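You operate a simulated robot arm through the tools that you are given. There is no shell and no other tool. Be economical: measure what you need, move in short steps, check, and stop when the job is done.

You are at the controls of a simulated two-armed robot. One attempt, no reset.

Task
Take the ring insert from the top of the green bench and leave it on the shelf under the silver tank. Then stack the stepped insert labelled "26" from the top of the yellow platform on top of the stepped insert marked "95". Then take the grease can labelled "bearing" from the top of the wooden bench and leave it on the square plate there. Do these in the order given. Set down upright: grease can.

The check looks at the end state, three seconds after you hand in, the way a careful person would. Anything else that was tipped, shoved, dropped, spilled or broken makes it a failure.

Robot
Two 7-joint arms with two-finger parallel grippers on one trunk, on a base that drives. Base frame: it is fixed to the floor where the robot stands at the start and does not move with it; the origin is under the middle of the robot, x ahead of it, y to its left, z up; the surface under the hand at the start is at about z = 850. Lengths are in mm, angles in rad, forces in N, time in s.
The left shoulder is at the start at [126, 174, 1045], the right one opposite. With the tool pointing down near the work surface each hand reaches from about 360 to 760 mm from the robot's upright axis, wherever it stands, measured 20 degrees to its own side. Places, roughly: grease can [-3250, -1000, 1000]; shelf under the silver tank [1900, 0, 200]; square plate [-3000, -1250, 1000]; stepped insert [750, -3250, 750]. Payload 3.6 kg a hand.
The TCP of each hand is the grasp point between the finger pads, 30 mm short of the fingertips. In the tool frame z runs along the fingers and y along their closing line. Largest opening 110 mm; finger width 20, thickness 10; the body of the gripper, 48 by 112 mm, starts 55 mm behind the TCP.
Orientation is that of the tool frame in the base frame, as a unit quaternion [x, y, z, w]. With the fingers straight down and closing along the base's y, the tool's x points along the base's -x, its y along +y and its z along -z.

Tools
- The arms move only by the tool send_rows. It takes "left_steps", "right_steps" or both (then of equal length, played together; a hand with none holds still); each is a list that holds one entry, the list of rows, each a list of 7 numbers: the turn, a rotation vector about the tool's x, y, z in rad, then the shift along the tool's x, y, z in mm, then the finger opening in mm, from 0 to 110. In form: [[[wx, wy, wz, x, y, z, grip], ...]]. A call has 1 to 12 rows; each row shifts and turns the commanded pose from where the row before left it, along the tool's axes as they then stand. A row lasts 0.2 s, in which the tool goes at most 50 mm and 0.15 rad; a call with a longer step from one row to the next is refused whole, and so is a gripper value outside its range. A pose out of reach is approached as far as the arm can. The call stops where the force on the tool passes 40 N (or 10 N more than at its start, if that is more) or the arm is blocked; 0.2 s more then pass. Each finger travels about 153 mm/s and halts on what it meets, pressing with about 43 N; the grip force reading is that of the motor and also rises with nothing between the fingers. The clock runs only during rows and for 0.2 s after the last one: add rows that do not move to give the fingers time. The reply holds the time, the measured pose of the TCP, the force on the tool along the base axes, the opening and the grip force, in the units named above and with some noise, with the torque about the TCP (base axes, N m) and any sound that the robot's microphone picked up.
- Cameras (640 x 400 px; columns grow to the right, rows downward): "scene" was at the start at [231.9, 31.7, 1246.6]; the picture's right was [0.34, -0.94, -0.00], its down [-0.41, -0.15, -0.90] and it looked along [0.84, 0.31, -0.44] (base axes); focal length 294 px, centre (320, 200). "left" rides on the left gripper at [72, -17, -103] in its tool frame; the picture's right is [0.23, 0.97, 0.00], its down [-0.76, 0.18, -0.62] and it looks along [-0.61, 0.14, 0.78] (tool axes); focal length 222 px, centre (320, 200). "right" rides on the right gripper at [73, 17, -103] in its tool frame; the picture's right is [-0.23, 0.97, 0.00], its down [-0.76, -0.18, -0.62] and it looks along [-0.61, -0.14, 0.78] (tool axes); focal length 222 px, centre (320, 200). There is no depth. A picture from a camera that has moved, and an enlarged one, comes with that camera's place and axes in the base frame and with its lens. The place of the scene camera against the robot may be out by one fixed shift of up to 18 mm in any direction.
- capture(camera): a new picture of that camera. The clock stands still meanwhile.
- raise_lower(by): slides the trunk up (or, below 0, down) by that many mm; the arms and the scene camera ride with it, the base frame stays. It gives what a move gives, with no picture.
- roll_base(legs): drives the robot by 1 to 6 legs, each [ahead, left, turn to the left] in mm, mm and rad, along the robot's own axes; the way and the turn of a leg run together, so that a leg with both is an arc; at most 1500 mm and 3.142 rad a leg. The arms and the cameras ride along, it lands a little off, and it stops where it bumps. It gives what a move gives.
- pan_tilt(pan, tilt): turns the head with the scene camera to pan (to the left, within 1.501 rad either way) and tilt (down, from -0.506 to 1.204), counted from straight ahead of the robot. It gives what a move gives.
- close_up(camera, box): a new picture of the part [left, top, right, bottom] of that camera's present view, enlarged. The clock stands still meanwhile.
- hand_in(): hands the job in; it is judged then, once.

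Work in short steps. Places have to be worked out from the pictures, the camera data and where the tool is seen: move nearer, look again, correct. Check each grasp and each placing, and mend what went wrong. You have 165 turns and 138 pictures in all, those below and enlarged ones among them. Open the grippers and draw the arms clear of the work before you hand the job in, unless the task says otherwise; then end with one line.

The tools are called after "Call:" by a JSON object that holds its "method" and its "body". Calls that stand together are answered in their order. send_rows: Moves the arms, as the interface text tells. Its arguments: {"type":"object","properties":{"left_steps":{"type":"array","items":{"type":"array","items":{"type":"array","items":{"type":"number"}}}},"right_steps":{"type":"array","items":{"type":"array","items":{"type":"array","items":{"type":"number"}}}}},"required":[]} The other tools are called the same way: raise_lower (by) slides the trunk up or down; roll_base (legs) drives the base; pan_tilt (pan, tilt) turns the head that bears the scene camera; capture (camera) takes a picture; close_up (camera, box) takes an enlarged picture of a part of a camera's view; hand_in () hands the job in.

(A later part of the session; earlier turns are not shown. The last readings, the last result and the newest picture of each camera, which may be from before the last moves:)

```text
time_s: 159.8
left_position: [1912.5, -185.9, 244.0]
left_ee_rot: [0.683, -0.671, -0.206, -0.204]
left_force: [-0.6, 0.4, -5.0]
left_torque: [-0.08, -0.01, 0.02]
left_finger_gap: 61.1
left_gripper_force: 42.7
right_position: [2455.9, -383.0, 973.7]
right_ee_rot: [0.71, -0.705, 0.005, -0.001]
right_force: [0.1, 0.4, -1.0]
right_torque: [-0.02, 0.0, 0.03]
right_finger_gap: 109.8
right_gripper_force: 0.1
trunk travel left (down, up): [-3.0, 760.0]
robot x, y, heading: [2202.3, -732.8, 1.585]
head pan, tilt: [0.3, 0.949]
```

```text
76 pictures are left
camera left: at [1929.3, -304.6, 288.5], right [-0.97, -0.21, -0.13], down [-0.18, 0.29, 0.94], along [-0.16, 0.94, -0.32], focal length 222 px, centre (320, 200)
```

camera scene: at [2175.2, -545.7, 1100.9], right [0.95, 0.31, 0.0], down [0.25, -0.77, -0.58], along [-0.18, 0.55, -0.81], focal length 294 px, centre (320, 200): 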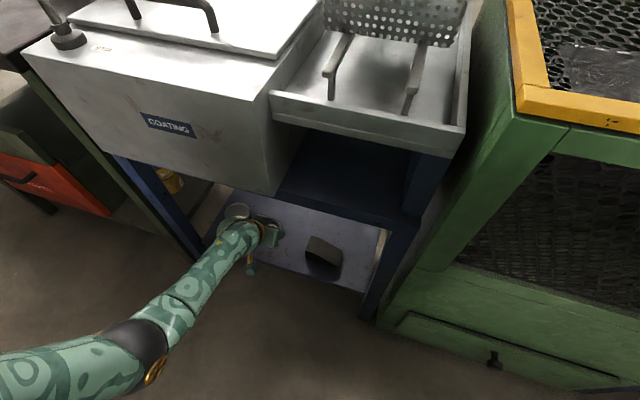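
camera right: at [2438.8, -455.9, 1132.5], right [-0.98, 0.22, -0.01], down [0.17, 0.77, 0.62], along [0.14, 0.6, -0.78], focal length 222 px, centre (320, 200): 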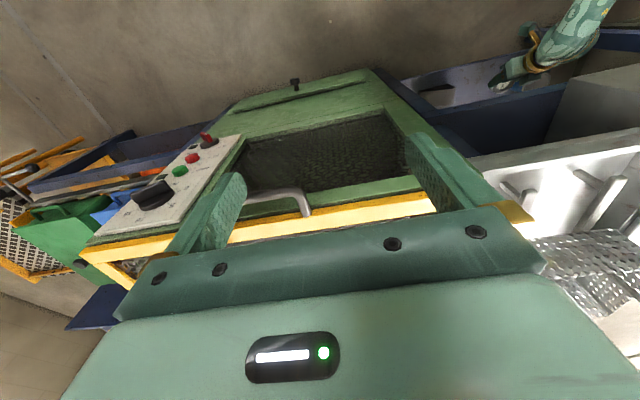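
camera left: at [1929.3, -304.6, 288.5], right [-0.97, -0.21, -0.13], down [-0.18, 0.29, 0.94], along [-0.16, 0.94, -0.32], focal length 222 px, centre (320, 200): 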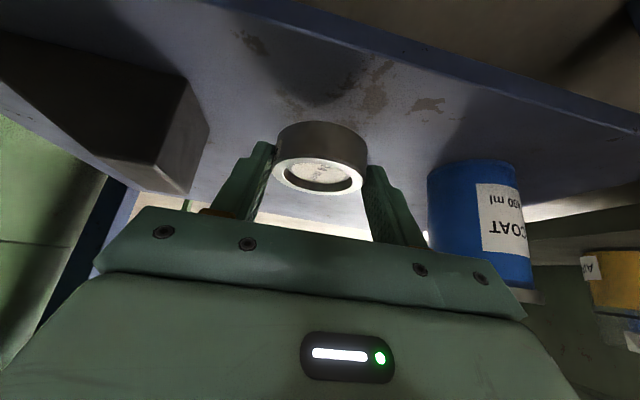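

Call:
{"method": "send_rows", "body": {"left_steps": [[[0, 0, 0, -12.4, 0, 8.5, 40], [0, 0, 0, 8.5, 0, 12.4, 40], [0, 0, 0, 5.6, 0, 8.2, 40], [0, 0, 0, 1.7, 0, 2.5, 40], [0, 0, 0, 1.7, 0, 2.5, 40], [0, 0, 0, 1.7, 0, 2.5, 40], [0, 0, 0, 1.2, 0, 1.7, 40], [0, 0, 0, 1.2, 0, 1.7, 40], [0, 0, 0, 0, 0, 0, 40]]]}}

Call:
{"method": "capture", "body": {"camera": "left"}}

```text
time_s: 161.8
left_position: [1912.1, -168.9, 210.7]
left_ee_rot: [0.682, -0.67, -0.21, -0.206]
left_force: [-4.4, 5.1, 36.7]
left_torque: [0.13, -0.02, -0.02]
left_finger_gap: 60.7
left_gripper_force: 42.7
right_position: [2457.1, -386.2, 974.2]
right_ee_rot: [0.709, -0.705, 0.003, 0.0]
right_force: [-0.1, 0.8, -0.2]
right_torque: [-0.01, -0.01, 0.0]
right_finger_gap: 109.9
right_gripper_force: 0.0
trunk travel left (down, up): [-3.0, 760.0]
robot x, y, heading: [2201.8, -728.5, 1.581]
head pan, tilt: [0.3, 0.949]
```

```text
75 pictures are left
camera left: at [1929.3, -287.9, 254.0], right [-0.97, -0.21, -0.13], down [-0.18, 0.28, 0.94], along [-0.16, 0.94, -0.31], focal length 222 px, centre (320, 200)
```

left: 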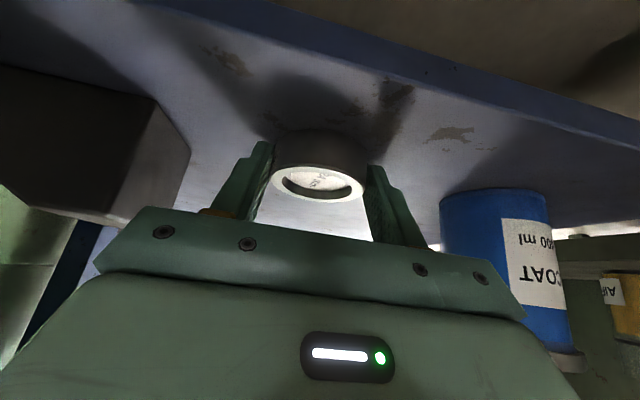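

Contact. I ease up 3 mm, release and withdraw up and back.

Call:
{"method": "send_rows", "body": {"left_steps": [[[0, 0, 0, -1.7, 0, -2.5, 40], [0, 0, 0, 0, 0, 0, 60], [0, 0, 0, 0, 0, 0, 75], [0, 0, 0, 0, 0, 0, 82], [0, 0, 0, 0, 0, 0, 82], [0, 0, 0, -14, 0, -21, 82], [0, 0, 0, -14, 0, -21, 82], [0, 0, 0, 25, 0, -17, 82], [0, 0, 0, 25, 0, -17, 82], [0, 0, 0, 25, 0, -17, 82]]]}}

Call:
{"method": "capture", "body": {"camera": "left"}}

```text
time_s: 164.0
left_position: [1912.1, -263.6, 259.4]
left_ee_rot: [0.683, -0.67, -0.206, -0.204]
left_force: [-0.5, -0.9, 0.1]
left_torque: [0.0, 0.0, 0.0]
left_finger_gap: 81.9
left_gripper_force: 0.0
right_position: [2457.1, -384.2, 972.5]
right_ee_rot: [0.71, -0.705, 0.005, 0.0]
right_force: [-0.7, 1.0, 0.4]
right_torque: [0.0, 0.0, 0.02]
right_finger_gap: 109.8
right_gripper_force: 0.0
trunk travel left (down, up): [-3.0, 760.0]
robot x, y, heading: [2199.3, -734.5, 1.587]
head pan, tilt: [0.3, 0.949]
```

```text
74 pictures are left
camera left: at [1930.0, -381.5, 305.1], right [-0.97, -0.21, -0.13], down [-0.18, 0.29, 0.94], along [-0.16, 0.94, -0.31], focal length 222 px, centre (320, 200)
```

left: 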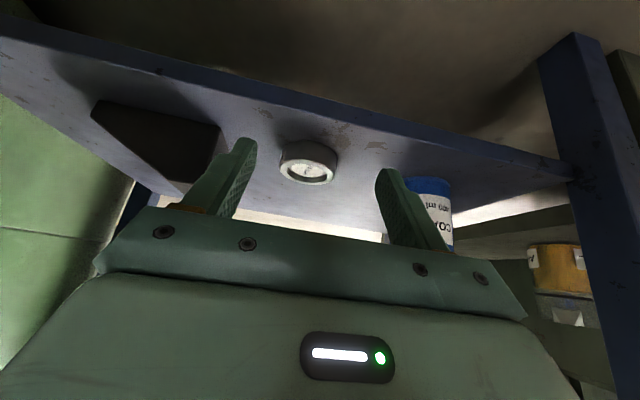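

The ring insert lies flat on the shelf. I back off, raise the trunk and restore the left hand to a vertical carry pose.

Call:
{"method": "roll_base", "body": {"legs": [[-230, 0, 0]]}}

Call:
{"method": "raise_lower", "body": {"by": 400}}

Call:
{"method": "send_rows", "body": {"left_steps": [[[0, 0.15, 0, 0, 0, -45, 110], [0, 0.15, 0, 0, 0, -45, 110], [0, 0.15, 0, 0, 0, -45, 110], [0, 0.14, 0, 0, 0, -45, 110], [0, 0, 0, 0, 0, -48, 110], [0, 0, 0, 0, 0, -48, 110], [0, 0, 0, 0, 0, -48, 110], [0, 0, 0, 0, 0, -48, 110], [0, 0, 0, 0, 0, -48, 110], [0, 0, 0, 0, 0, -48, 110]]], "right_steps": [[[0, 0, 0, 0, 0, -30, 110], [0, 0, 0, 0, 0, -30, 110], [0, 0, 0, 0, 40, 0, 110], [0, 0, 0, 0, 40, 0, 110], [0, 0, 0, 0, 0, 0, 110], [0, 0, 0, 0, 0, 0, 110], [0, 0, 0, 0, 0, 0, 110], [0, 0, 0, 0, 0, 0, 110], [0, 0, 0, 0, 0, 0, 110], [0, 0, 0, 0, 0, 0, 110]]]}}

Call:
{"method": "pan_tilt", "body": {"pan": 0.3, "tilt": 0.8}}

Call:
{"method": "capture", "body": {"camera": "scene"}}

```text
time_s: 165.8
left_position: [1916.2, -494.7, 260.0]
left_ee_rot: [0.683, -0.671, -0.206, -0.203]
left_force: [-0.3, 0.6, -0.1]
left_torque: [-0.01, 0.0, -0.02]
left_finger_gap: 82.0
left_gripper_force: 0.1
right_position: [2459.6, -615.1, 973.6]
right_ee_rot: [0.71, -0.704, 0.005, 0.0]
right_force: [0.3, 0.2, -0.1]
right_torque: [-0.01, 0.01, 0.01]
right_finger_gap: 109.7
right_gripper_force: 0.1
trunk travel left (down, up): [-3.0, 760.0]
robot x, y, heading: [2204.3, -963.6, 1.588]
head pan, tilt: [0.3, 0.949]
```

```text
time_s: 169.6
left_position: [1915.7, -493.9, 659.6]
left_ee_rot: [0.683, -0.671, -0.206, -0.203]
left_force: [-0.9, -0.4, -0.8]
left_torque: [0.0, -0.01, -0.07]
left_finger_gap: 81.9
left_gripper_force: 0.1
right_position: [2461.4, -642.7, 1391.0]
right_ee_rot: [-0.707, 0.707, 0.02, 0.021]
right_force: [0.7, 0.6, 0.4]
right_torque: [0.01, 0.0, 0.01]
right_finger_gap: 110.0
right_gripper_force: 0.1
trunk travel left (down, up): [-403.0, 360.0]
robot x, y, heading: [2206.1, -963.2, 1.586]
head pan, tilt: [0.3, 0.949]
```

```text
time_s: 171.1
left_position: [1853.8, -560.5, 952.2]
left_ee_rot: [0.731, -0.68, -0.044, 0.046]
left_force: [0.5, -0.3, 0.1]
left_torque: [-0.01, 0.01, 0.04]
left_finger_gap: 110.1
left_gripper_force: 0.1
left hand out of reach, approached as far as the arm can: row 7
right_position: [2364.8, -649.9, 1414.7]
right_ee_rot: [0.707, -0.707, -0.02, -0.021]
right_force: [1.3, -0.1, 0.0]
right_torque: [0.0, 0.02, 0.02]
right_finger_gap: 110.4
right_gripper_force: 0.1
right hand out of reach, approached as far as the arm can: row 1, 2
trunk travel left (down, up): [-403.0, 360.0]
robot x, y, heading: [2207.1, -963.8, 1.589]
head pan, tilt: [0.3, 0.949]
stopped in row 7 (left hand): the arm was blocked; the commanded pose is now the measured one
```

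```text
time_s: 171.8
left_position: [1852.1, -560.5, 951.5]
left_ee_rot: [0.731, -0.68, -0.043, 0.046]
left_force: [-0.2, 0.4, -0.1]
left_torque: [0.01, 0.03, -0.02]
left_finger_gap: 109.9
left_gripper_force: 0.0
right_position: [2364.0, -649.0, 1414.6]
right_ee_rot: [0.707, -0.706, -0.02, -0.02]
right_force: [-0.8, -0.2, -0.2]
right_torque: [0.0, 0.01, -0.01]
right_finger_gap: 110.1
right_gripper_force: 0.1
trunk travel left (down, up): [-403.0, 360.0]
robot x, y, heading: [2204.4, -964.8, 1.584]
head pan, tilt: [0.3, 0.799]
```

```text
73 pictures are left
camera scene: at [2177.4, -843.2, 1461.7], right [0.95, 0.31, 0.0], down [0.22, -0.68, -0.7], along [-0.22, 0.66, -0.72], focal length 294 px, centre (320, 200)
```

scene: 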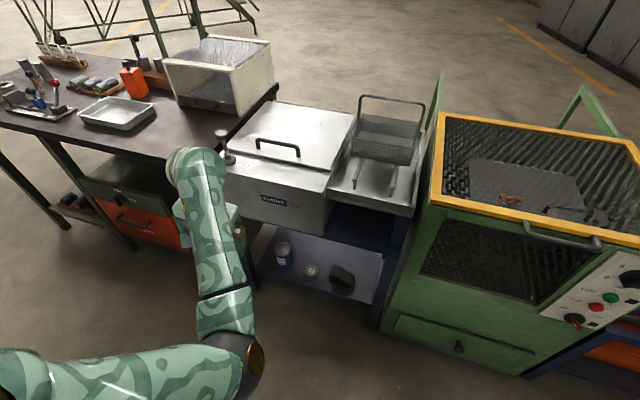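

The ring, cup and block sit properly on the shelf. I restore the left arm to its original carry pose.

Call:
{"method": "send_rows", "body": {"left_steps": [[[0.126, 0, 0.056, -25, 0, -5, 110], [0, 0, 0, -25, 10, -30, 110], [0, 0, 0, 0, 0, -45, 110], [0, 0, 0, 0, 0, -45, 110], [0, 0, 0, 0, 0, -45, 110], [0, 0, 0, 0, 0, -45, 110], [0, 0, 0, 0, 0, -45, 110], [0, 0, 0, 0, 0, -45, 110]]]}}

Call:
{"method": "capture", "body": {"camera": "scene"}}

```text
time_s: 173.6
left_position: [1833.2, -505.6, 1254.7]
left_ee_rot: [0.713, -0.701, 0.001, 0.0]
left_force: [-0.4, -0.7, 0.0]
left_torque: [0.02, 0.03, -0.01]
left_finger_gap: 110.0
left_gripper_force: 0.1
left hand out of reach, approached as far as the arm can: row 5, 6
right_position: [2365.6, -650.9, 1414.1]
right_ee_rot: [-0.706, 0.707, 0.02, 0.021]
right_force: [-0.3, -0.3, 0.4]
right_torque: [0.01, -0.03, 0.03]
right_finger_gap: 109.9
right_gripper_force: 0.1
trunk travel left (down, up): [-403.0, 360.0]
robot x, y, heading: [2204.7, -965.2, 1.587]
head pan, tilt: [0.3, 0.799]
```

```text
72 pictures are left
camera scene: at [2178.2, -843.8, 1461.9], right [0.95, 0.31, 0.0], down [0.22, -0.68, -0.7], along [-0.22, 0.66, -0.72], focal length 294 px, centre (320, 200)
```

scene: 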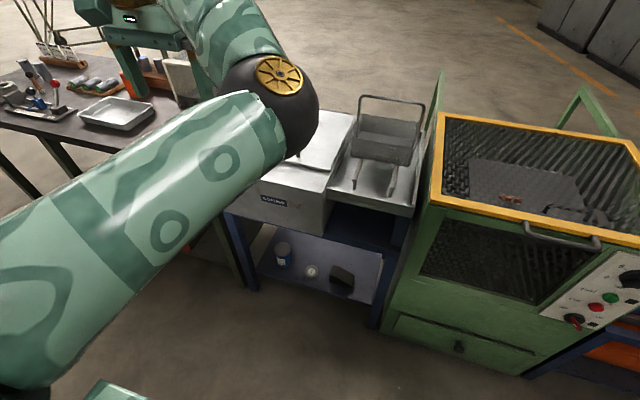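

Task one done. I drive west along the aisle, then south toward the yellow platform.

Call:
{"method": "roll_base", "body": {"legs": [[0, 1500, 0], [0, 650, 0], [0, 0, -3.14], [1000, 0, 0]]}}

Call:
{"method": "pan_tilt", "body": {"pan": 0.5, "tilt": 0.5}}

Call:
{"method": "capture", "body": {"camera": "scene"}}

```text
time_s: 192.3
left_position: [442.3, -1475.1, 1255.2]
left_ee_rot: [0.699, 0.715, 0.007, -0.006]
left_force: [-3.0, 9.2, 2.4]
left_torque: [-0.16, -0.17, 0.5]
left_finger_gap: 108.1
left_gripper_force: 0.1
right_position: [-91.0, -1331.5, 1414.5]
right_ee_rot: [0.711, 0.703, -0.021, 0.021]
right_force: [0.6, -0.4, 0.8]
right_torque: [0.01, 0.01, 0.01]
right_finger_gap: 110.0
right_gripper_force: 0.1
trunk travel left (down, up): [-403.0, 360.0]
robot x, y, heading: [73.9, -1019.4, -1.561]
head pan, tilt: [0.3, 0.799]
stopped in leg 4: the force on the tool passed its limit at 49 N (the readings are from after the stop); the commanded pose is now the measured one
```

```text
time_s: 193.1
left_position: [442.4, -1475.5, 1255.2]
left_ee_rot: [0.7, 0.714, 0.007, -0.006]
left_force: [-3.9, 12.5, 1.6]
left_torque: [-0.17, -0.15, 0.68]
left_finger_gap: 108.4
left_gripper_force: 0.0
right_position: [-89.9, -1329.6, 1414.9]
right_ee_rot: [0.711, 0.703, -0.022, 0.021]
right_force: [-0.1, -0.2, -1.4]
right_torque: [-0.01, -0.04, 0.01]
right_finger_gap: 110.1
right_gripper_force: 0.0
trunk travel left (down, up): [-403.0, 360.0]
robot x, y, heading: [72.1, -1020.2, -1.566]
head pan, tilt: [0.499, 0.499]
```

```text
71 pictures are left
camera scene: at [114.7, -1140.3, 1487.9], right [-0.88, -0.48, 0.0], down [-0.23, 0.42, -0.88], along [0.42, -0.77, -0.48], focal length 294 px, centre (320, 200)
```

scene: 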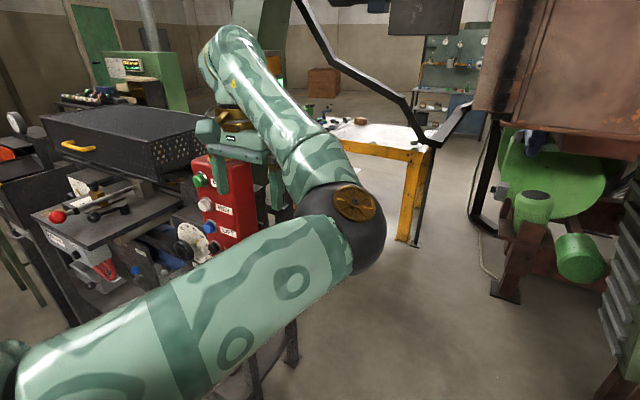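

The left hand met the machine's red control box. I back off, shift right, and continue.

Call:
{"method": "roll_base", "body": {"legs": [[-120, 0, 0], [0, -300, 0], [950, 0, 0]]}}

Call:
{"method": "pan_tilt", "body": {"pan": 0.6, "tilt": 0.5}}

Call:
{"method": "capture", "body": {"camera": "scene"}}

```text
time_s: 199.4
left_position: [230.9, -1994.3, 1259.4]
left_ee_rot: [0.623, 0.782, 0.009, -0.001]
left_force: [0.0, 0.6, 0.0]
left_torque: [0.0, 0.02, 0.0]
left_finger_gap: 110.2
left_gripper_force: 0.1
right_position: [-339.4, -1938.0, 1409.5]
right_ee_rot: [0.658, 0.753, -0.011, 0.027]
right_force: [0.7, 0.3, 0.6]
right_torque: [0.01, 0.01, -0.01]
right_finger_gap: 109.9
right_gripper_force: 0.1
trunk travel left (down, up): [-403.0, 360.0]
robot x, y, heading: [-196.2, -1607.9, -1.417]
head pan, tilt: [0.499, 0.499]
stopped in leg 3: the robot was blocked; the commanded pose is now the measured one
```

```text
time_s: 200.0
left_position: [231.9, -1991.5, 1258.9]
left_ee_rot: [0.627, 0.779, 0.01, -0.002]
left_force: [-0.2, -0.4, 0.6]
left_torque: [0.02, -0.01, 0.01]
left_finger_gap: 109.9
left_gripper_force: 0.0
right_position: [-335.1, -1935.5, 1411.8]
right_ee_rot: [0.655, 0.755, -0.014, 0.028]
right_force: [-0.6, 0.6, 0.0]
right_torque: [0.0, -0.04, -0.04]
right_finger_gap: 109.8
right_gripper_force: 0.0
trunk travel left (down, up): [-403.0, 360.0]
robot x, y, heading: [-200.4, -1603.8, -1.409]
head pan, tilt: [0.6, 0.499]
```

```text
70 pictures are left
camera scene: at [-112.3, -1673.5, 1491.3], right [-0.73, -0.69, 0.03], down [-0.34, 0.32, -0.88], along [0.6, -0.65, -0.47], focal length 294 px, centre (320, 200)
```

scene: 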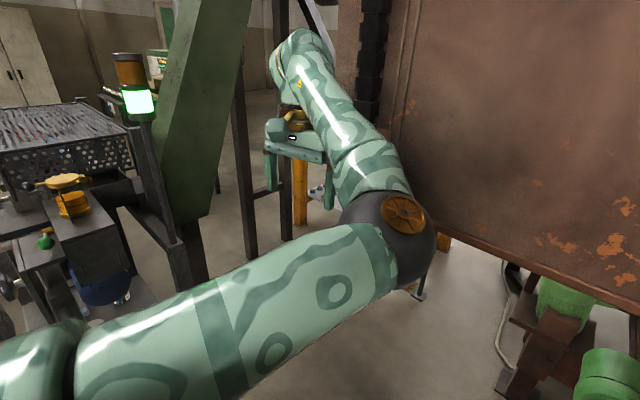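

Blocked by something, probably on the right side. I look right and straight ahead.

Call:
{"method": "pan_tilt", "body": {"pan": -0.7, "tilt": 0.5}}

Call:
{"method": "capture", "body": {"camera": "scene"}}

Call:
{"method": "pan_tilt", "body": {"pan": 0.0, "tilt": 0.7}}

Call:
{"method": "capture", "body": {"camera": "scene"}}

```text
time_s: 201.5
left_position: [230.9, -1990.3, 1259.1]
left_ee_rot: [0.627, 0.779, 0.009, -0.002]
left_force: [-1.4, 0.1, 1.0]
left_torque: [-0.02, -0.03, 0.03]
left_finger_gap: 109.9
left_gripper_force: 0.0
right_position: [-331.4, -1935.0, 1411.0]
right_ee_rot: [0.652, 0.757, -0.014, 0.028]
right_force: [0.1, 0.4, -0.1]
right_torque: [0.0, 0.01, 0.02]
right_finger_gap: 110.0
right_gripper_force: 0.1
trunk travel left (down, up): [-403.0, 360.0]
robot x, y, heading: [-196.8, -1604.3, -1.407]
head pan, tilt: [-0.7, 0.499]
```

```text
69 pictures are left
camera scene: at [-225.0, -1688.2, 1492.2], right [-0.86, 0.51, -0.01], down [0.24, 0.39, -0.89], along [-0.45, -0.77, -0.45], focal length 294 px, centre (320, 200)
```

scene: 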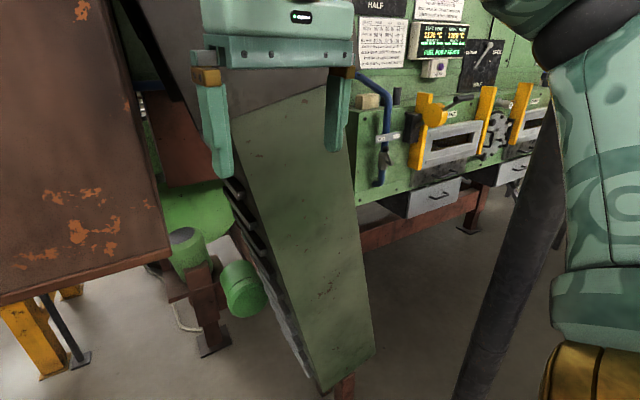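

```text
time_s: 202.6
left_position: [231.6, -1990.2, 1258.3]
left_ee_rot: [0.627, 0.779, 0.008, -0.002]
left_force: [0.2, 0.9, 0.1]
left_torque: [0.03, -0.01, 0.02]
left_finger_gap: 109.9
left_gripper_force: 0.0
right_position: [-331.3, -1935.7, 1411.0]
right_ee_rot: [0.652, 0.758, -0.014, 0.028]
right_force: [-0.8, 0.0, 0.1]
right_torque: [0.01, 0.01, 0.01]
right_finger_gap: 109.9
right_gripper_force: 0.0
trunk travel left (down, up): [-403.0, 360.0]
robot x, y, heading: [-201.8, -1607.9, -1.41]
head pan, tilt: [0.0, 0.7]
```

```text
68 pictures are left
camera scene: at [-164.9, -1694.1, 1474.1], right [-0.99, -0.16, 0.01], down [-0.11, 0.61, -0.78], along [0.12, -0.77, -0.62], focal length 294 px, centre (320, 200)
```

scene: 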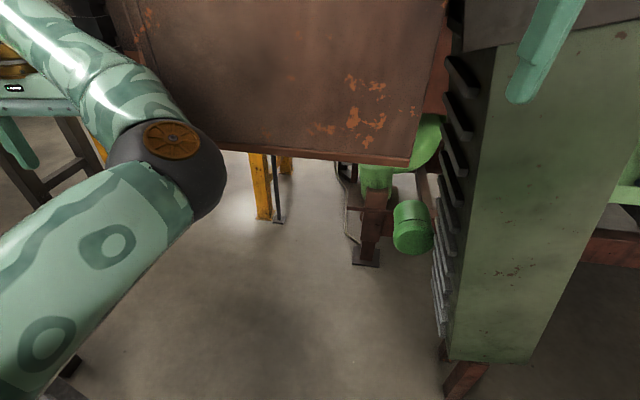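

A hopper (bottom about z 1280) hangs ahead at chest height and my left elbow met it. I back off, lower the trunk, bring the hands in, and pass underneath.

Call:
{"method": "roll_base", "body": {"legs": [[-350, 0, 0], [0, 0, -0.16]]}}

Call:
{"method": "raise_lower", "body": {"by": -300}}

Call:
{"method": "send_rows", "body": {"left_steps": [[[0, 0, 0, 0, -40, 0, 110], [0, 0, 0, 0, -40, 0, 110], [0, 0, 0, 0, -40, 0, 110]]], "right_steps": [[[0, 0, 0, -15, 0, 45, 110], [0, 0, 0, -15, 0, 45, 110], [0, 0, 0, 0, 0, 45, 110]]]}}

Call:
{"method": "pan_tilt", "body": {"pan": 0.1, "tilt": 0.2}}

Call:
{"method": "capture", "body": {"camera": "scene"}}

```text
time_s: 205.5
left_position: [84.5, -1743.5, 1249.1]
left_ee_rot: [0.706, 0.708, 0.019, -0.008]
left_force: [-0.4, -0.5, -0.1]
left_torque: [-0.02, -0.01, 0.01]
left_finger_gap: 110.0
left_gripper_force: 0.1
right_position: [-448.7, -1585.3, 1403.4]
right_ee_rot: [0.722, 0.692, -0.008, 0.021]
right_force: [0.9, 0.6, -0.5]
right_torque: [0.01, -0.03, 0.0]
right_finger_gap: 110.0
right_gripper_force: 0.1
trunk travel left (down, up): [-403.0, 360.0]
robot x, y, heading: [-250.1, -1267.6, -1.594]
head pan, tilt: [0.0, 0.7]
```

```text
time_s: 208.5
left_position: [83.8, -1818.6, 813.9]
left_ee_rot: [0.696, 0.697, 0.131, -0.115]
left_force: [-1.2, 0.9, 0.3]
left_torque: [0.0, -0.01, 0.03]
left_finger_gap: 110.1
left_gripper_force: 0.0
right_position: [-447.6, -1584.2, 1104.2]
right_ee_rot: [0.721, 0.693, -0.009, 0.021]
right_force: [-0.8, -0.1, 0.0]
right_torque: [-0.02, -0.02, -0.01]
right_finger_gap: 109.9
right_gripper_force: 0.0
trunk travel left (down, up): [-103.0, 660.0]
robot x, y, heading: [-247.8, -1266.1, -1.591]
head pan, tilt: [0.0, 0.7]
```

```text
time_s: 209.3
left_position: [83.8, -1820.3, 812.6]
left_ee_rot: [0.695, 0.697, 0.132, -0.115]
left_force: [0.1, -0.8, 0.4]
left_torque: [-0.02, -0.01, 0.0]
left_finger_gap: 110.1
left_gripper_force: 0.1
left hand out of reach, approached as far as the arm can: row 1, 2, 3
right_position: [-446.5, -1622.6, 970.0]
right_ee_rot: [0.721, 0.693, -0.007, 0.022]
right_force: [0.4, 0.1, -0.6]
right_torque: [0.01, 0.04, 0.0]
right_finger_gap: 110.3
right_gripper_force: 0.0
trunk travel left (down, up): [-103.0, 660.0]
robot x, y, heading: [-250.2, -1261.5, -1.595]
head pan, tilt: [0.0, 0.7]
```

```text
time_s: 210.2
left_position: [84.0, -1818.8, 813.5]
left_ee_rot: [0.696, 0.696, 0.132, -0.115]
left_force: [-0.2, -0.4, -0.4]
left_torque: [-0.02, -0.03, 0.01]
left_finger_gap: 109.9
left_gripper_force: 0.0
right_position: [-446.0, -1622.1, 970.4]
right_ee_rot: [0.721, 0.692, -0.008, 0.021]
right_force: [-0.4, -0.6, 0.7]
right_torque: [-0.03, -0.05, -0.03]
right_finger_gap: 109.7
right_gripper_force: 0.1
trunk travel left (down, up): [-103.0, 660.0]
robot x, y, heading: [-249.6, -1260.4, -1.595]
head pan, tilt: [0.099, 0.201]
```

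```text
67 pictures are left
camera scene: at [-248.0, -1539.3, 1204.7], right [-1.0, -0.08, 0.0], down [-0.01, 0.2, -0.98], along [0.07, -0.98, -0.2], focal length 294 px, centre (320, 200)
```

scene: 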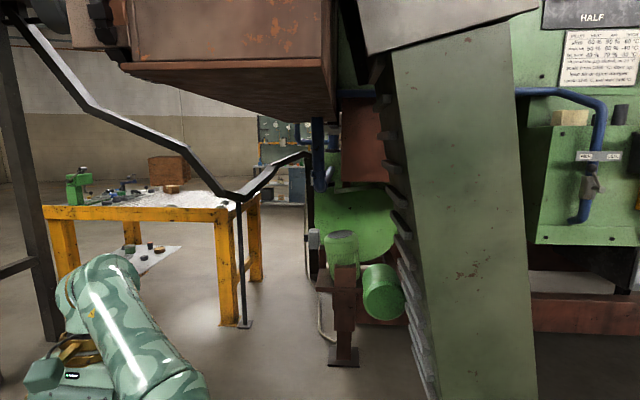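

Great view of the yellow platform beneath the hopper. I zoom in on its objects.

Call:
{"method": "close_up", "body": {"camera": "scene", "box": [40, 140, 260, 280]}}

```text
2.86 times, centred on (150, 210) of scene
camera zoom: at [-248.0, -1539.3, 1204.7], right [-1.0, -0.08, 0.0], down [-0.01, 0.2, -0.98], along [0.07, -0.98, -0.2], focal length 839 px, centre (806, 171)
```

zoom: 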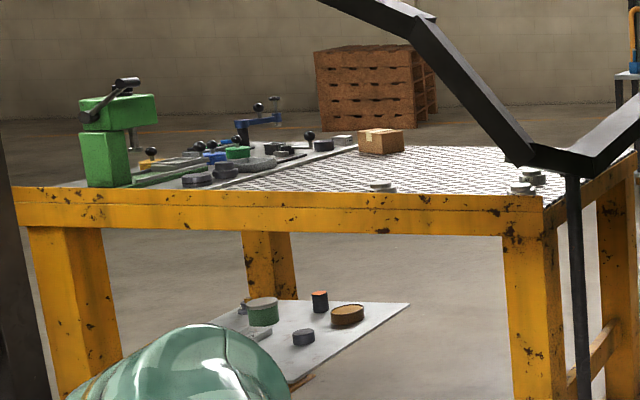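

I need to get closer. First I bring the left arm back to a compact pose and correct its tilt.

Call:
{"method": "send_rows", "body": {"left_steps": [[[0, 0, 0, 20, 0, -40, 110], [0, 0, 0, 20, 0, -40, 110], [0, 0, 0, 20, 0, -40, 110], [0, 0, 0, 20, 0, -40, 110]]]}}

Call:
{"method": "capture", "body": {"camera": "scene"}}

```text
time_s: 211.2
left_position: [99.5, -1810.8, 989.4]
left_ee_rot: [0.696, 0.697, 0.132, -0.115]
left_force: [-0.1, 0.2, -0.6]
left_torque: [-0.02, 0.0, 0.01]
left_finger_gap: 110.2
left_gripper_force: 0.1
left hand out of reach, approached as far as the arm can: row 1, 2
right_position: [-448.0, -1621.9, 969.2]
right_ee_rot: [0.722, 0.692, -0.008, 0.021]
right_force: [-0.4, -0.4, 0.2]
right_torque: [-0.01, 0.01, -0.01]
right_finger_gap: 110.2
right_gripper_force: 0.0
trunk travel left (down, up): [-103.0, 660.0]
robot x, y, heading: [-247.9, -1264.6, -1.596]
head pan, tilt: [0.099, 0.201]
```

```text
65 pictures are left
camera scene: at [-247.9, -1539.5, 1204.7], right [-1.0, -0.08, 0.0], down [-0.01, 0.2, -0.98], along [0.07, -0.98, -0.2], focal length 294 px, centre (320, 200)
```

scene: 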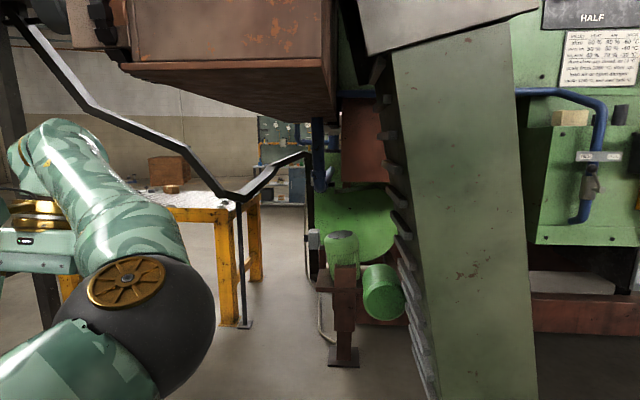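

Call:
{"method": "send_rows", "body": {"left_steps": [[[0.007, -0.117, 0.009, 20, 0, 0, 110], [0.007, -0.117, 0.009, 25, 0, 0, 110], [0.007, -0.117, 0.009, 30, 0, 0, 110], [0, 0, 0, 30, -20, 0, 110]]]}}

Call:
{"method": "raise_lower", "body": {"by": -80}}

Call:
{"method": "roll_base", "body": {"legs": [[800, 300, 0], [350, 150, 0]]}}

Call:
{"method": "pan_tilt", "body": {"pan": 0.3, "tilt": 0.3}}

Call:
{"method": "capture", "body": {"camera": "scene"}}

```text
time_s: 212.2
left_position: [96.5, -1816.7, 1020.8]
left_ee_rot: [0.707, 0.699, 0.08, -0.072]
left_force: [0.4, 0.5, -0.2]
left_torque: [0.03, 0.0, 0.02]
left_finger_gap: 110.0
left_gripper_force: 0.0
left hand out of reach, approached as far as the arm can: row 1, 2, 3, 4
right_position: [-446.9, -1621.7, 970.5]
right_ee_rot: [0.722, 0.692, -0.008, 0.02]
right_force: [0.4, 0.7, 1.1]
right_torque: [-0.02, 0.03, 0.01]
right_finger_gap: 110.1
right_gripper_force: 0.0
trunk travel left (down, up): [-103.0, 660.0]
robot x, y, heading: [-251.2, -1262.0, -1.597]
head pan, tilt: [0.099, 0.201]
```

```text
time_s: 213.4
left_position: [95.9, -1856.3, 895.0]
left_ee_rot: [0.701, 0.694, 0.121, -0.111]
left_force: [0.3, 0.8, 0.8]
left_torque: [-0.03, 0.0, 0.02]
left_finger_gap: 110.0
left_gripper_force: 0.0
right_position: [-448.0, -1622.3, 890.6]
right_ee_rot: [0.721, 0.692, -0.008, 0.021]
right_force: [-0.6, 0.5, -1.3]
right_torque: [-0.03, -0.02, -0.03]
right_finger_gap: 110.2
right_gripper_force: 0.0
trunk travel left (down, up): [-23.0, 740.0]
robot x, y, heading: [-248.0, -1260.9, -1.591]
head pan, tilt: [0.099, 0.201]
```

```text
time_s: 216.4
left_position: [274.5, -2378.4, 896.1]
left_ee_rot: [0.707, 0.688, 0.119, -0.111]
left_force: [0.5, 0.6, 0.2]
left_torque: [-0.01, 0.01, -0.02]
left_finger_gap: 109.8
left_gripper_force: 0.1
right_position: [-267.8, -2135.1, 891.7]
right_ee_rot: [0.734, 0.679, -0.009, 0.023]
right_force: [0.0, -0.8, -0.1]
right_torque: [0.01, 0.0, 0.0]
right_finger_gap: 110.0
right_gripper_force: 0.0
trunk travel left (down, up): [-23.0, 740.0]
robot x, y, heading: [-62.0, -1787.9, -1.61]
head pan, tilt: [0.099, 0.201]
stopped in leg 1: the robot was blocked; the commanded pose is now the measured one
```

```text
time_s: 217.2
left_position: [273.4, -2377.1, 896.3]
left_ee_rot: [0.707, 0.689, 0.119, -0.11]
left_force: [0.2, -0.3, 0.3]
left_torque: [0.0, -0.01, 0.02]
left_finger_gap: 110.1
left_gripper_force: 0.0
right_position: [-268.8, -2135.7, 893.3]
right_ee_rot: [0.733, 0.68, -0.008, 0.022]
right_force: [-0.7, -0.4, -0.4]
right_torque: [0.0, 0.01, 0.0]
right_finger_gap: 109.9
right_gripper_force: 0.0
trunk travel left (down, up): [-23.0, 740.0]
robot x, y, heading: [-62.8, -1782.4, -1.61]
head pan, tilt: [0.3, 0.3]
```

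```text
64 pictures are left
camera scene: at [-48.4, -2101.1, 1111.7], right [-0.97, -0.26, 0.0], down [-0.08, 0.28, -0.96], along [0.24, -0.93, -0.29], focal length 294 px, centre (320, 200)
```

scene: 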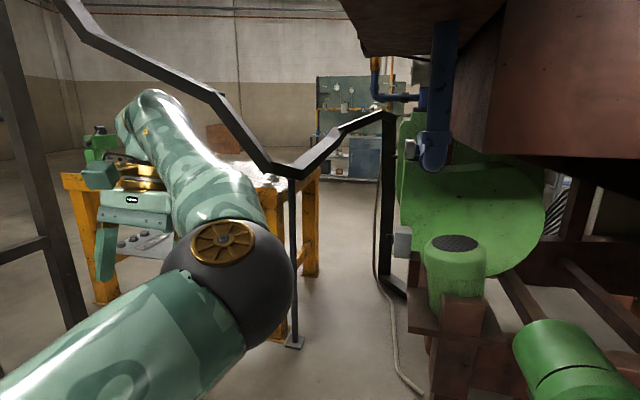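

Blocked again; I check right and left.

Call:
{"method": "pan_tilt", "body": {"pan": -0.9, "tilt": 0.3}}

Call:
{"method": "capture", "body": {"camera": "scene"}}

Call:
{"method": "pan_tilt", "body": {"pan": 1.2, "tilt": 0.4}}

Call:
{"method": "capture", "body": {"camera": "scene"}}

```text
time_s: 218.6
left_position: [273.1, -2377.0, 897.1]
left_ee_rot: [0.706, 0.689, 0.118, -0.11]
left_force: [-0.6, 0.7, -0.2]
left_torque: [0.02, 0.01, -0.03]
left_finger_gap: 109.7
left_gripper_force: 0.2
right_position: [-268.9, -2134.4, 891.9]
right_ee_rot: [0.733, 0.68, -0.008, 0.022]
right_force: [-0.5, 1.4, 0.1]
right_torque: [-0.01, 0.0, -0.01]
right_finger_gap: 109.8
right_gripper_force: 0.1
trunk travel left (down, up): [-23.0, 740.0]
robot x, y, heading: [-66.0, -1785.7, -1.607]
head pan, tilt: [-0.901, 0.3]
```

```text
63 pictures are left
camera scene: at [-148.1, -2065.6, 1111.7], right [-0.59, 0.81, 0.0], down [0.24, 0.17, -0.96], along [-0.77, -0.57, -0.29], focal length 294 px, centre (320, 200)
```

scene: 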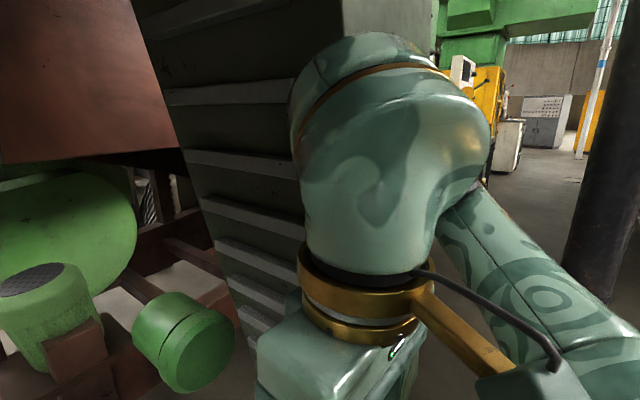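

```text
time_s: 220.6
left_position: [273.7, -2377.3, 897.6]
left_ee_rot: [0.707, 0.689, 0.118, -0.11]
left_force: [0.6, -0.3, -0.1]
left_torque: [0.01, 0.0, 0.01]
left_finger_gap: 110.0
left_gripper_force: 0.1
right_position: [-270.1, -2135.0, 891.5]
right_ee_rot: [0.733, 0.68, -0.007, 0.022]
right_force: [-0.4, 0.3, 0.3]
right_torque: [0.0, 0.01, 0.03]
right_finger_gap: 109.7
right_gripper_force: 0.0
trunk travel left (down, up): [-23.0, 740.0]
robot x, y, heading: [-63.7, -1783.6, -1.612]
head pan, tilt: [1.201, 0.4]
```

```text
62 pictures are left
camera scene: at [12.1, -2047.4, 1101.9], right [-0.4, -0.92, 0.01], down [-0.36, 0.15, -0.92], along [0.84, -0.37, -0.39], focal length 294 px, centre (320, 200)
```

scene: 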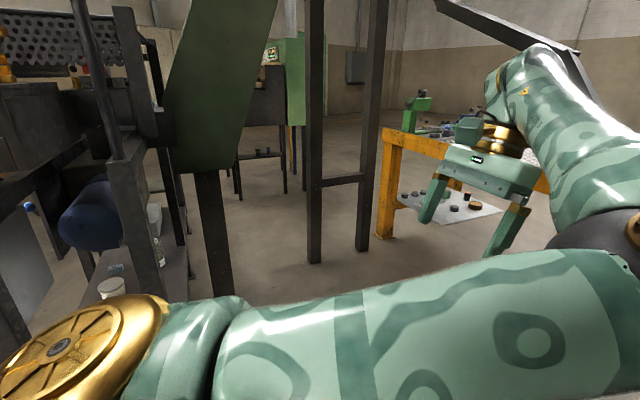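

The right wrist touched the leaning green beam; there is plenty of room on the left. I back off, go left, then forward.

Call:
{"method": "roll_base", "body": {"legs": [[-100, 0, 0], [0, 450, 0.04], [500, 100, 0]]}}

Call:
{"method": "raise_lower", "body": {"by": 250}}

Call:
{"method": "pan_tilt", "body": {"pan": 0.0, "tilt": 0.5}}

Call:
{"method": "capture", "body": {"camera": "scene"}}

```text
time_s: 226.7
left_position: [844.6, -2787.6, 892.2]
left_ee_rot: [0.693, 0.702, 0.12, -0.115]
left_force: [0.3, -0.9, 0.0]
left_torque: [-0.02, 0.05, 0.05]
left_finger_gap: 110.0
left_gripper_force: 0.0
right_position: [293.1, -2565.3, 887.4]
right_ee_rot: [0.72, 0.694, -0.004, 0.019]
right_force: [0.4, 0.6, -0.3]
right_torque: [0.02, -0.01, 0.03]
right_finger_gap: 110.0
right_gripper_force: 0.0
trunk travel left (down, up): [-23.0, 740.0]
robot x, y, heading: [485.7, -2199.7, -1.57]
head pan, tilt: [1.201, 0.4]
```

```text
time_s: 229.2
left_position: [844.6, -2784.9, 1138.2]
left_ee_rot: [0.694, 0.701, 0.122, -0.114]
left_force: [-0.1, 0.1, 0.2]
left_torque: [0.0, -0.01, -0.01]
left_finger_gap: 109.8
left_gripper_force: 0.0
right_position: [291.1, -2562.3, 1123.1]
right_ee_rot: [0.721, 0.693, 0.009, 0.007]
right_force: [-0.1, 0.1, -0.5]
right_torque: [0.02, 0.0, -0.01]
right_finger_gap: 110.1
right_gripper_force: 0.1
trunk travel left (down, up): [-273.0, 490.0]
robot x, y, heading: [488.3, -2198.0, -1.574]
head pan, tilt: [1.201, 0.4]
```

```text
time_s: 230.6
left_position: [843.0, -2784.9, 1142.0]
left_ee_rot: [0.693, 0.702, 0.12, -0.115]
left_force: [0.0, -0.6, 0.4]
left_torque: [0.02, 0.0, -0.05]
left_finger_gap: 109.9
left_gripper_force: 0.0
right_position: [290.3, -2561.9, 1121.9]
right_ee_rot: [0.722, 0.692, 0.012, 0.003]
right_force: [-0.2, -0.9, 0.1]
right_torque: [-0.03, -0.01, 0.02]
right_finger_gap: 110.0
right_gripper_force: 0.1
trunk travel left (down, up): [-273.0, 490.0]
robot x, y, heading: [485.4, -2199.4, -1.566]
head pan, tilt: [0.0, 0.499]
```

```text
61 pictures are left
camera scene: at [482.4, -2379.8, 1352.6], right [-1.0, 0.0, 0.0], down [0.0, 0.48, -0.88], along [0.0, -0.88, -0.48], focal length 294 px, centre (320, 200)
```

scene: 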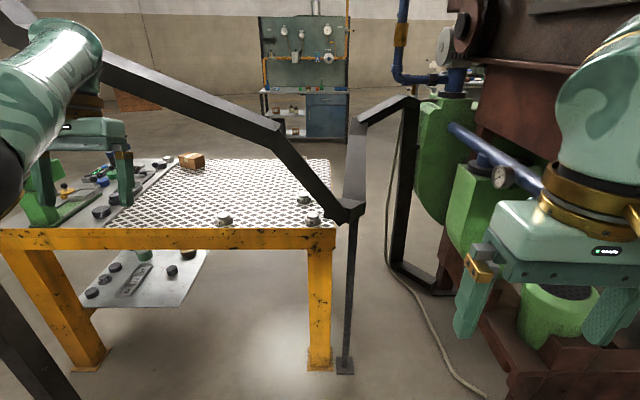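

I can see three small inserts on the plate's near part and a rising rail in front of the edge. Zoom to read labels.

Call:
{"method": "close_up", "body": {"camera": "scene", "box": [200, 170, 340, 260]}}

Call:
{"method": "close_up", "body": {"camera": "scene", "box": [20, 140, 240, 310]}}

```text
4.44 times, centred on (270, 215) of scene
camera zoom: at [482.4, -2379.8, 1352.6], right [-1.0, 0.0, 0.0], down [0.0, 0.48, -0.88], along [0.0, -0.88, -0.48], focal length 1305 px, centre (542, 133)
```

zoom: 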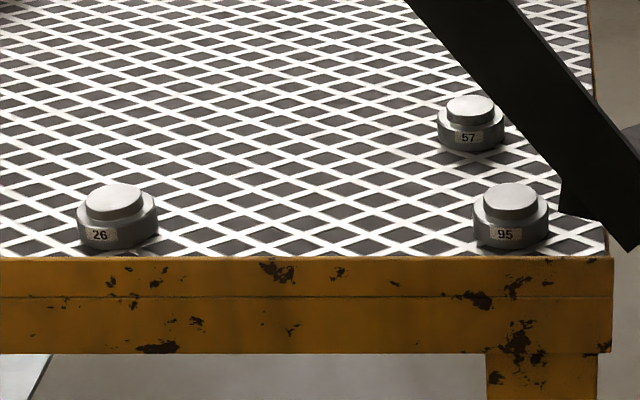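

```text
2.35 times, centred on (130, 225) of scene
camera zoom: at [482.4, -2379.8, 1352.6], right [-1.0, 0.0, 0.0], down [0.0, 0.48, -0.88], along [0.0, -0.88, -0.48], focal length 691 px, centre (767, 141)
```

zoom: 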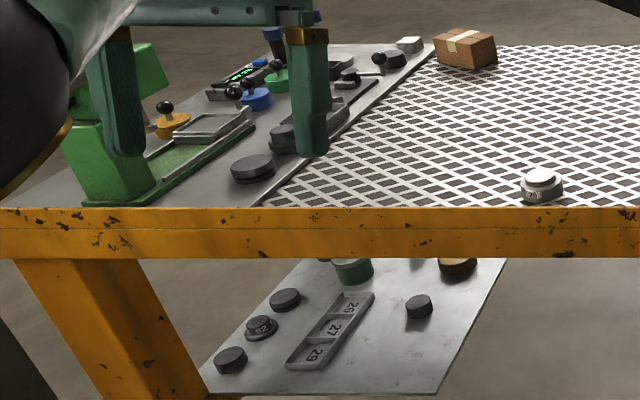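

"26" is near [837,-3300] and "95" near [508,-3302] with a rail rising in front; I'll use the right hand tilted well forward to pass under the rail. First I tuck the left arm.

Call:
{"method": "send_rows", "body": {"left_steps": [[[0, 0, 0, -10, -30, -30, 110], [0, 0, 0, -10, -30, -30, 110], [0, -0.111, 0, 0, -30, -20, 110], [0, -0.111, 0, 0, -30, 0, 110], [0, -0.111, 0, 0, -30, 0, 110], [0, 0, 0, 30, 0, 0, 110], [0, 0, 0, 30, 0, 0, 110], [0, 0, 0, 30, 0, 0, 110]]]}}

Call:
{"method": "capture", "body": {"camera": "scene"}}

```text
time_s: 232.4
left_position: [741.1, -2708.1, 1179.9]
left_ee_rot: [0.703, 0.711, 0.003, 0.003]
left_force: [0.6, -1.1, -0.6]
left_torque: [-0.03, 0.01, 0.03]
left_finger_gap: 110.1
left_gripper_force: 0.1
left hand out of reach, approached as far as the arm can: row 1, 2, 8
right_position: [289.8, -2562.5, 1124.1]
right_ee_rot: [0.722, 0.692, 0.012, 0.004]
right_force: [-0.1, -0.8, 0.5]
right_torque: [0.01, 0.03, 0.04]
right_finger_gap: 109.9
right_gripper_force: 0.1
trunk travel left (down, up): [-273.0, 490.0]
robot x, y, heading: [485.3, -2201.9, -1.57]
head pan, tilt: [0.0, 0.499]
```

```text
58 pictures are left
camera scene: at [481.2, -2381.2, 1352.5], right [-1.0, 0.0, 0.0], down [0.0, 0.48, -0.88], along [0.0, -0.88, -0.48], focal length 294 px, centre (320, 200)
```

scene: 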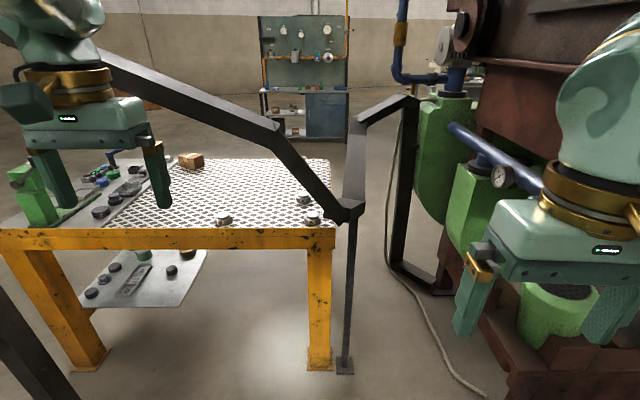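

Left arm is well configured again (elbow out). I'll use the left hand: lower the trunk, lower the hand and tilt it 1.0 rad forward here in free space.

Call:
{"method": "raise_lower", "body": {"by": -110}}

Call:
{"method": "send_rows", "body": {"left_steps": [[[0, 0, 0, 0, -20, 40, 110], [0, 0, 0, 0, -20, 40, 110], [0, 0, 0, 0, -20, 40, 110], [0, 0, 0, 0, -20, 40, 110], [0, -0.143, 0, 0, 0, 0, 110], [0, -0.143, 0, 0, 0, 0, 110], [0, -0.143, 0, 0, 0, 0, 110], [0, -0.143, 0, 0, 0, 0, 110], [0, -0.143, 0, 0, 0, 0, 110], [0, -0.143, 0, 0, 0, 0, 110], [0, -0.142, 0, 0, 0, 0, 110]]]}}

Call:
{"method": "capture", "body": {"camera": "scene"}}

```text
time_s: 233.8
left_position: [743.1, -2752.6, 1018.4]
left_ee_rot: [0.702, 0.71, 0.045, -0.04]
left_force: [-0.8, 0.4, 0.3]
left_torque: [0.0, 0.0, -0.06]
left_finger_gap: 109.6
left_gripper_force: 0.1
right_position: [293.9, -2563.6, 1030.3]
right_ee_rot: [0.719, 0.695, -0.004, 0.02]
right_force: [-0.4, 0.2, -0.9]
right_torque: [-0.01, -0.01, 0.0]
right_finger_gap: 109.9
right_gripper_force: 0.0
trunk travel left (down, up): [-163.0, 600.0]
robot x, y, heading: [486.5, -2199.3, -1.573]
head pan, tilt: [0.0, 0.499]
```

```text
time_s: 236.2
left_position: [800.0, -2813.8, 866.3]
left_ee_rot: [0.638, 0.642, -0.297, 0.305]
left_force: [0.8, -0.1, -0.1]
left_torque: [-0.01, 0.01, -0.03]
left_finger_gap: 109.9
left_gripper_force: 0.1
left hand out of reach, approached as far as the arm can: row 1, 2, 3, 4, 5, 6, 7, 8, 9, 10, 11
right_position: [293.0, -2565.4, 1028.9]
right_ee_rot: [0.719, 0.694, -0.004, 0.019]
right_force: [0.1, 0.4, 0.5]
right_torque: [-0.02, -0.02, 0.02]
right_finger_gap: 110.1
right_gripper_force: 0.1
trunk travel left (down, up): [-163.0, 600.0]
robot x, y, heading: [484.5, -2199.5, -1.574]
head pan, tilt: [0.0, 0.499]
```

```text
57 pictures are left
camera scene: at [484.0, -2439.8, 1241.0], right [-1.0, 0.0, 0.0], down [0.0, 0.48, -0.88], along [0.0, -0.88, -0.48], focal length 294 px, centre (320, 200)
```

scene: 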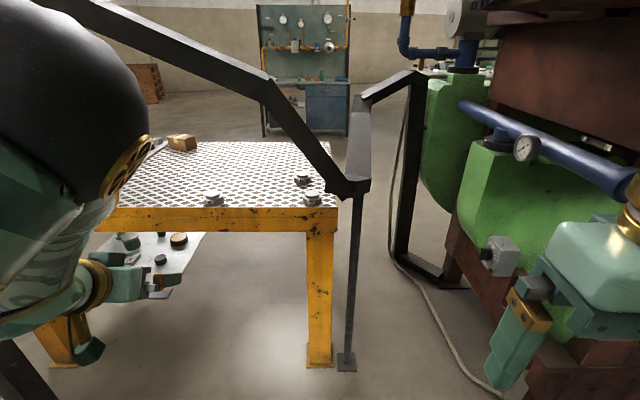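

The left elbow is still folded inward, but the hand is at a usable place relative to the robot. I test reach here: lower 85 mm with the present tilt.

Call:
{"method": "send_rows", "body": {"left_steps": [[[0, 0, 0, 0, 20, 0, 110], [0, 0, 0, 22, 0, 18, 110], [0, 0, 0, 22, 0, 18, 110], [0, 0, 0, 22, 0, 18, 110]]]}}

Call:
{"method": "capture", "body": {"camera": "left"}}

```text
time_s: 237.2
left_position: [819.7, -2813.6, 781.8]
left_ee_rot: [0.638, 0.642, -0.296, 0.305]
left_force: [-0.3, -0.7, 0.4]
left_torque: [-0.03, -0.03, -0.03]
left_finger_gap: 110.2
left_gripper_force: 0.0
right_position: [293.7, -2565.8, 1029.2]
right_ee_rot: [0.719, 0.694, -0.004, 0.02]
right_force: [-0.8, 0.0, -0.4]
right_torque: [0.0, -0.04, 0.01]
right_finger_gap: 110.3
right_gripper_force: 0.1
trunk travel left (down, up): [-163.0, 600.0]
robot x, y, heading: [486.8, -2202.9, -1.571]
head pan, tilt: [0.0, 0.499]
```

```text
56 pictures are left
camera left: at [801.3, -2688.5, 790.5], right [0.97, 0.15, -0.17], down [0.17, -0.01, 0.99], along [0.15, -0.99, -0.03], focal length 222 px, centre (320, 200)
```

left: 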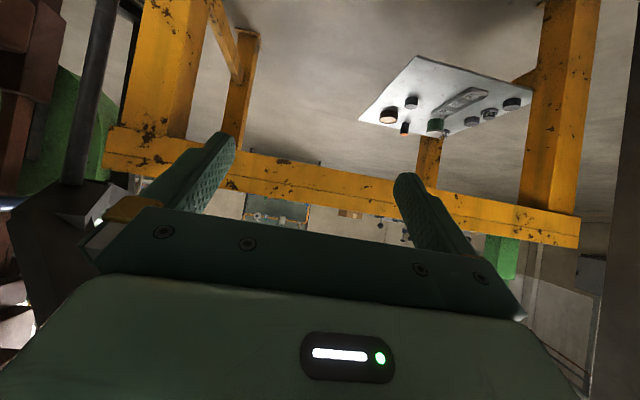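

Reachable exactly. I raise the hand 85, nudge the right hand inward, and drive forward towards the "26" insert.

Call:
{"method": "send_rows", "body": {"left_steps": [[[0, 0, 0, -22, 0, -18, 110], [0, 0, 0, -22, 0, -18, 110], [0, 0, 0, -22, 0, -18, 110]]], "right_steps": [[[0, 0, 0, 0, 20, 0, 110], [0, 0, 0, 0, 20, 0, 110], [0, 0, 0, 0, 0, 0, 110]]]}}

Call:
{"method": "roll_base", "body": {"legs": [[385, 15, 0]]}}

Call:
{"method": "capture", "body": {"camera": "left"}}

Call:
{"method": "capture", "body": {"camera": "scene"}}

```text
time_s: 238.1
left_position: [820.1, -2813.6, 869.3]
left_ee_rot: [0.638, 0.643, -0.296, 0.305]
left_force: [0.1, 0.2, -0.1]
left_torque: [-0.01, 0.01, 0.03]
left_finger_gap: 110.2
left_gripper_force: 0.0
right_position: [331.6, -2566.6, 1029.6]
right_ee_rot: [0.719, 0.694, -0.003, 0.021]
right_force: [1.0, -0.5, 0.2]
right_torque: [-0.05, -0.02, -0.01]
right_finger_gap: 110.1
right_gripper_force: 0.0
trunk travel left (down, up): [-163.0, 600.0]
robot x, y, heading: [483.4, -2197.5, -1.571]
head pan, tilt: [0.0, 0.499]
```

```text
time_s: 240.5
left_position: [834.0, -3199.6, 867.1]
left_ee_rot: [0.638, 0.643, -0.295, 0.305]
left_force: [0.2, 0.7, 0.1]
left_torque: [0.02, 0.02, 0.0]
left_finger_gap: 110.0
left_gripper_force: 0.1
right_position: [345.9, -2952.6, 1029.4]
right_ee_rot: [0.72, 0.694, -0.004, 0.02]
right_force: [0.9, -0.8, -0.4]
right_torque: [0.01, 0.01, 0.0]
right_finger_gap: 109.8
right_gripper_force: 0.1
trunk travel left (down, up): [-163.0, 600.0]
robot x, y, heading: [498.5, -2589.5, -1.577]
head pan, tilt: [0.0, 0.499]
```

```text
55 pictures are left
camera left: at [814.3, -3075.1, 876.3], right [0.97, 0.15, -0.17], down [0.17, -0.01, 0.99], along [0.15, -0.99, -0.03], focal length 222 px, centre (320, 200)
```

left: 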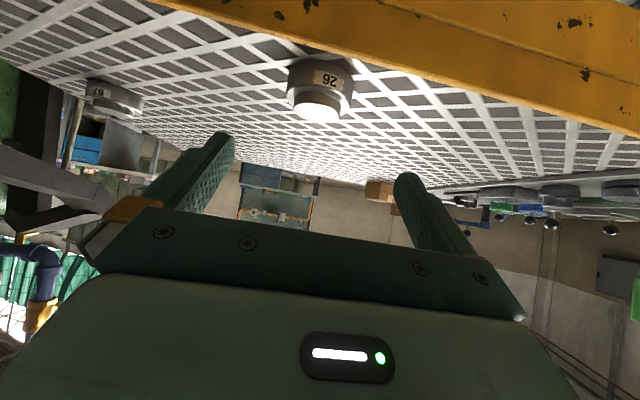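

```text
54 pictures are left
camera scene: at [498.4, -2825.7, 1240.9], right [-1.0, 0.0, 0.0], down [0.0, 0.48, -0.88], along [0.0, -0.88, -0.48], focal length 294 px, centre (320, 200)
```

scene: 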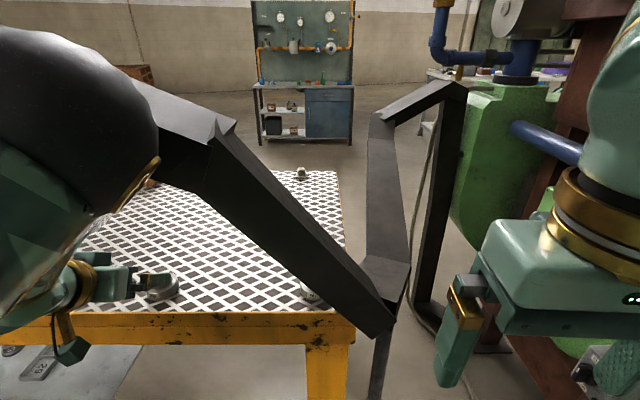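

The "26" insert is at about [825,-3293] in the hand view. I approach: forward 60 and down 50, then look.

Call:
{"method": "send_rows", "body": {"left_steps": [[[0, 0, 0, -19, -4.5, 23, 110], [0, 0, 0, -19, -4.5, 23, 110], [0, 0, 0, 19, 0, 16, 110], [0, 0, 0, 19, 0, 16, 110], [0, 0, 0, 0, 0, 0, 110]]]}}

Call:
{"method": "capture", "body": {"camera": "left"}}

```text
time_s: 241.7
left_position: [825.6, -3259.5, 817.2]
left_ee_rot: [0.638, 0.642, -0.296, 0.305]
left_force: [-0.1, -0.6, 0.1]
left_torque: [0.0, 0.01, 0.02]
left_finger_gap: 110.0
left_gripper_force: 0.1
right_position: [346.7, -2952.1, 1030.1]
right_ee_rot: [0.72, 0.694, -0.003, 0.02]
right_force: [0.0, 0.3, 0.1]
right_torque: [-0.03, 0.01, 0.02]
right_finger_gap: 110.0
right_gripper_force: 0.1
trunk travel left (down, up): [-163.0, 600.0]
robot x, y, heading: [498.3, -2582.9, -1.576]
head pan, tilt: [0.0, 0.499]
```

```text
53 pictures are left
camera left: at [806.2, -3134.6, 826.7], right [0.97, 0.15, -0.17], down [0.17, -0.01, 0.99], along [0.15, -0.99, -0.03], focal length 222 px, centre (320, 200)
```

left: 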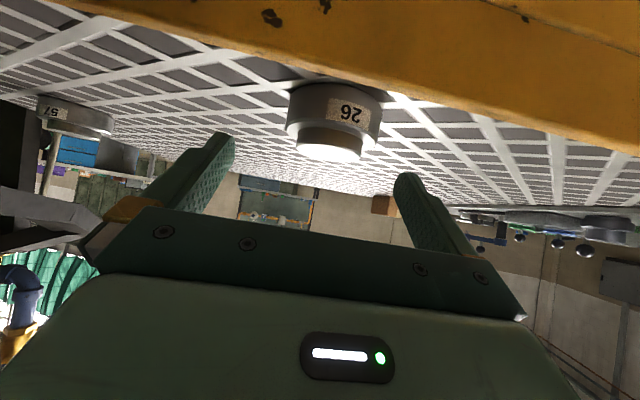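

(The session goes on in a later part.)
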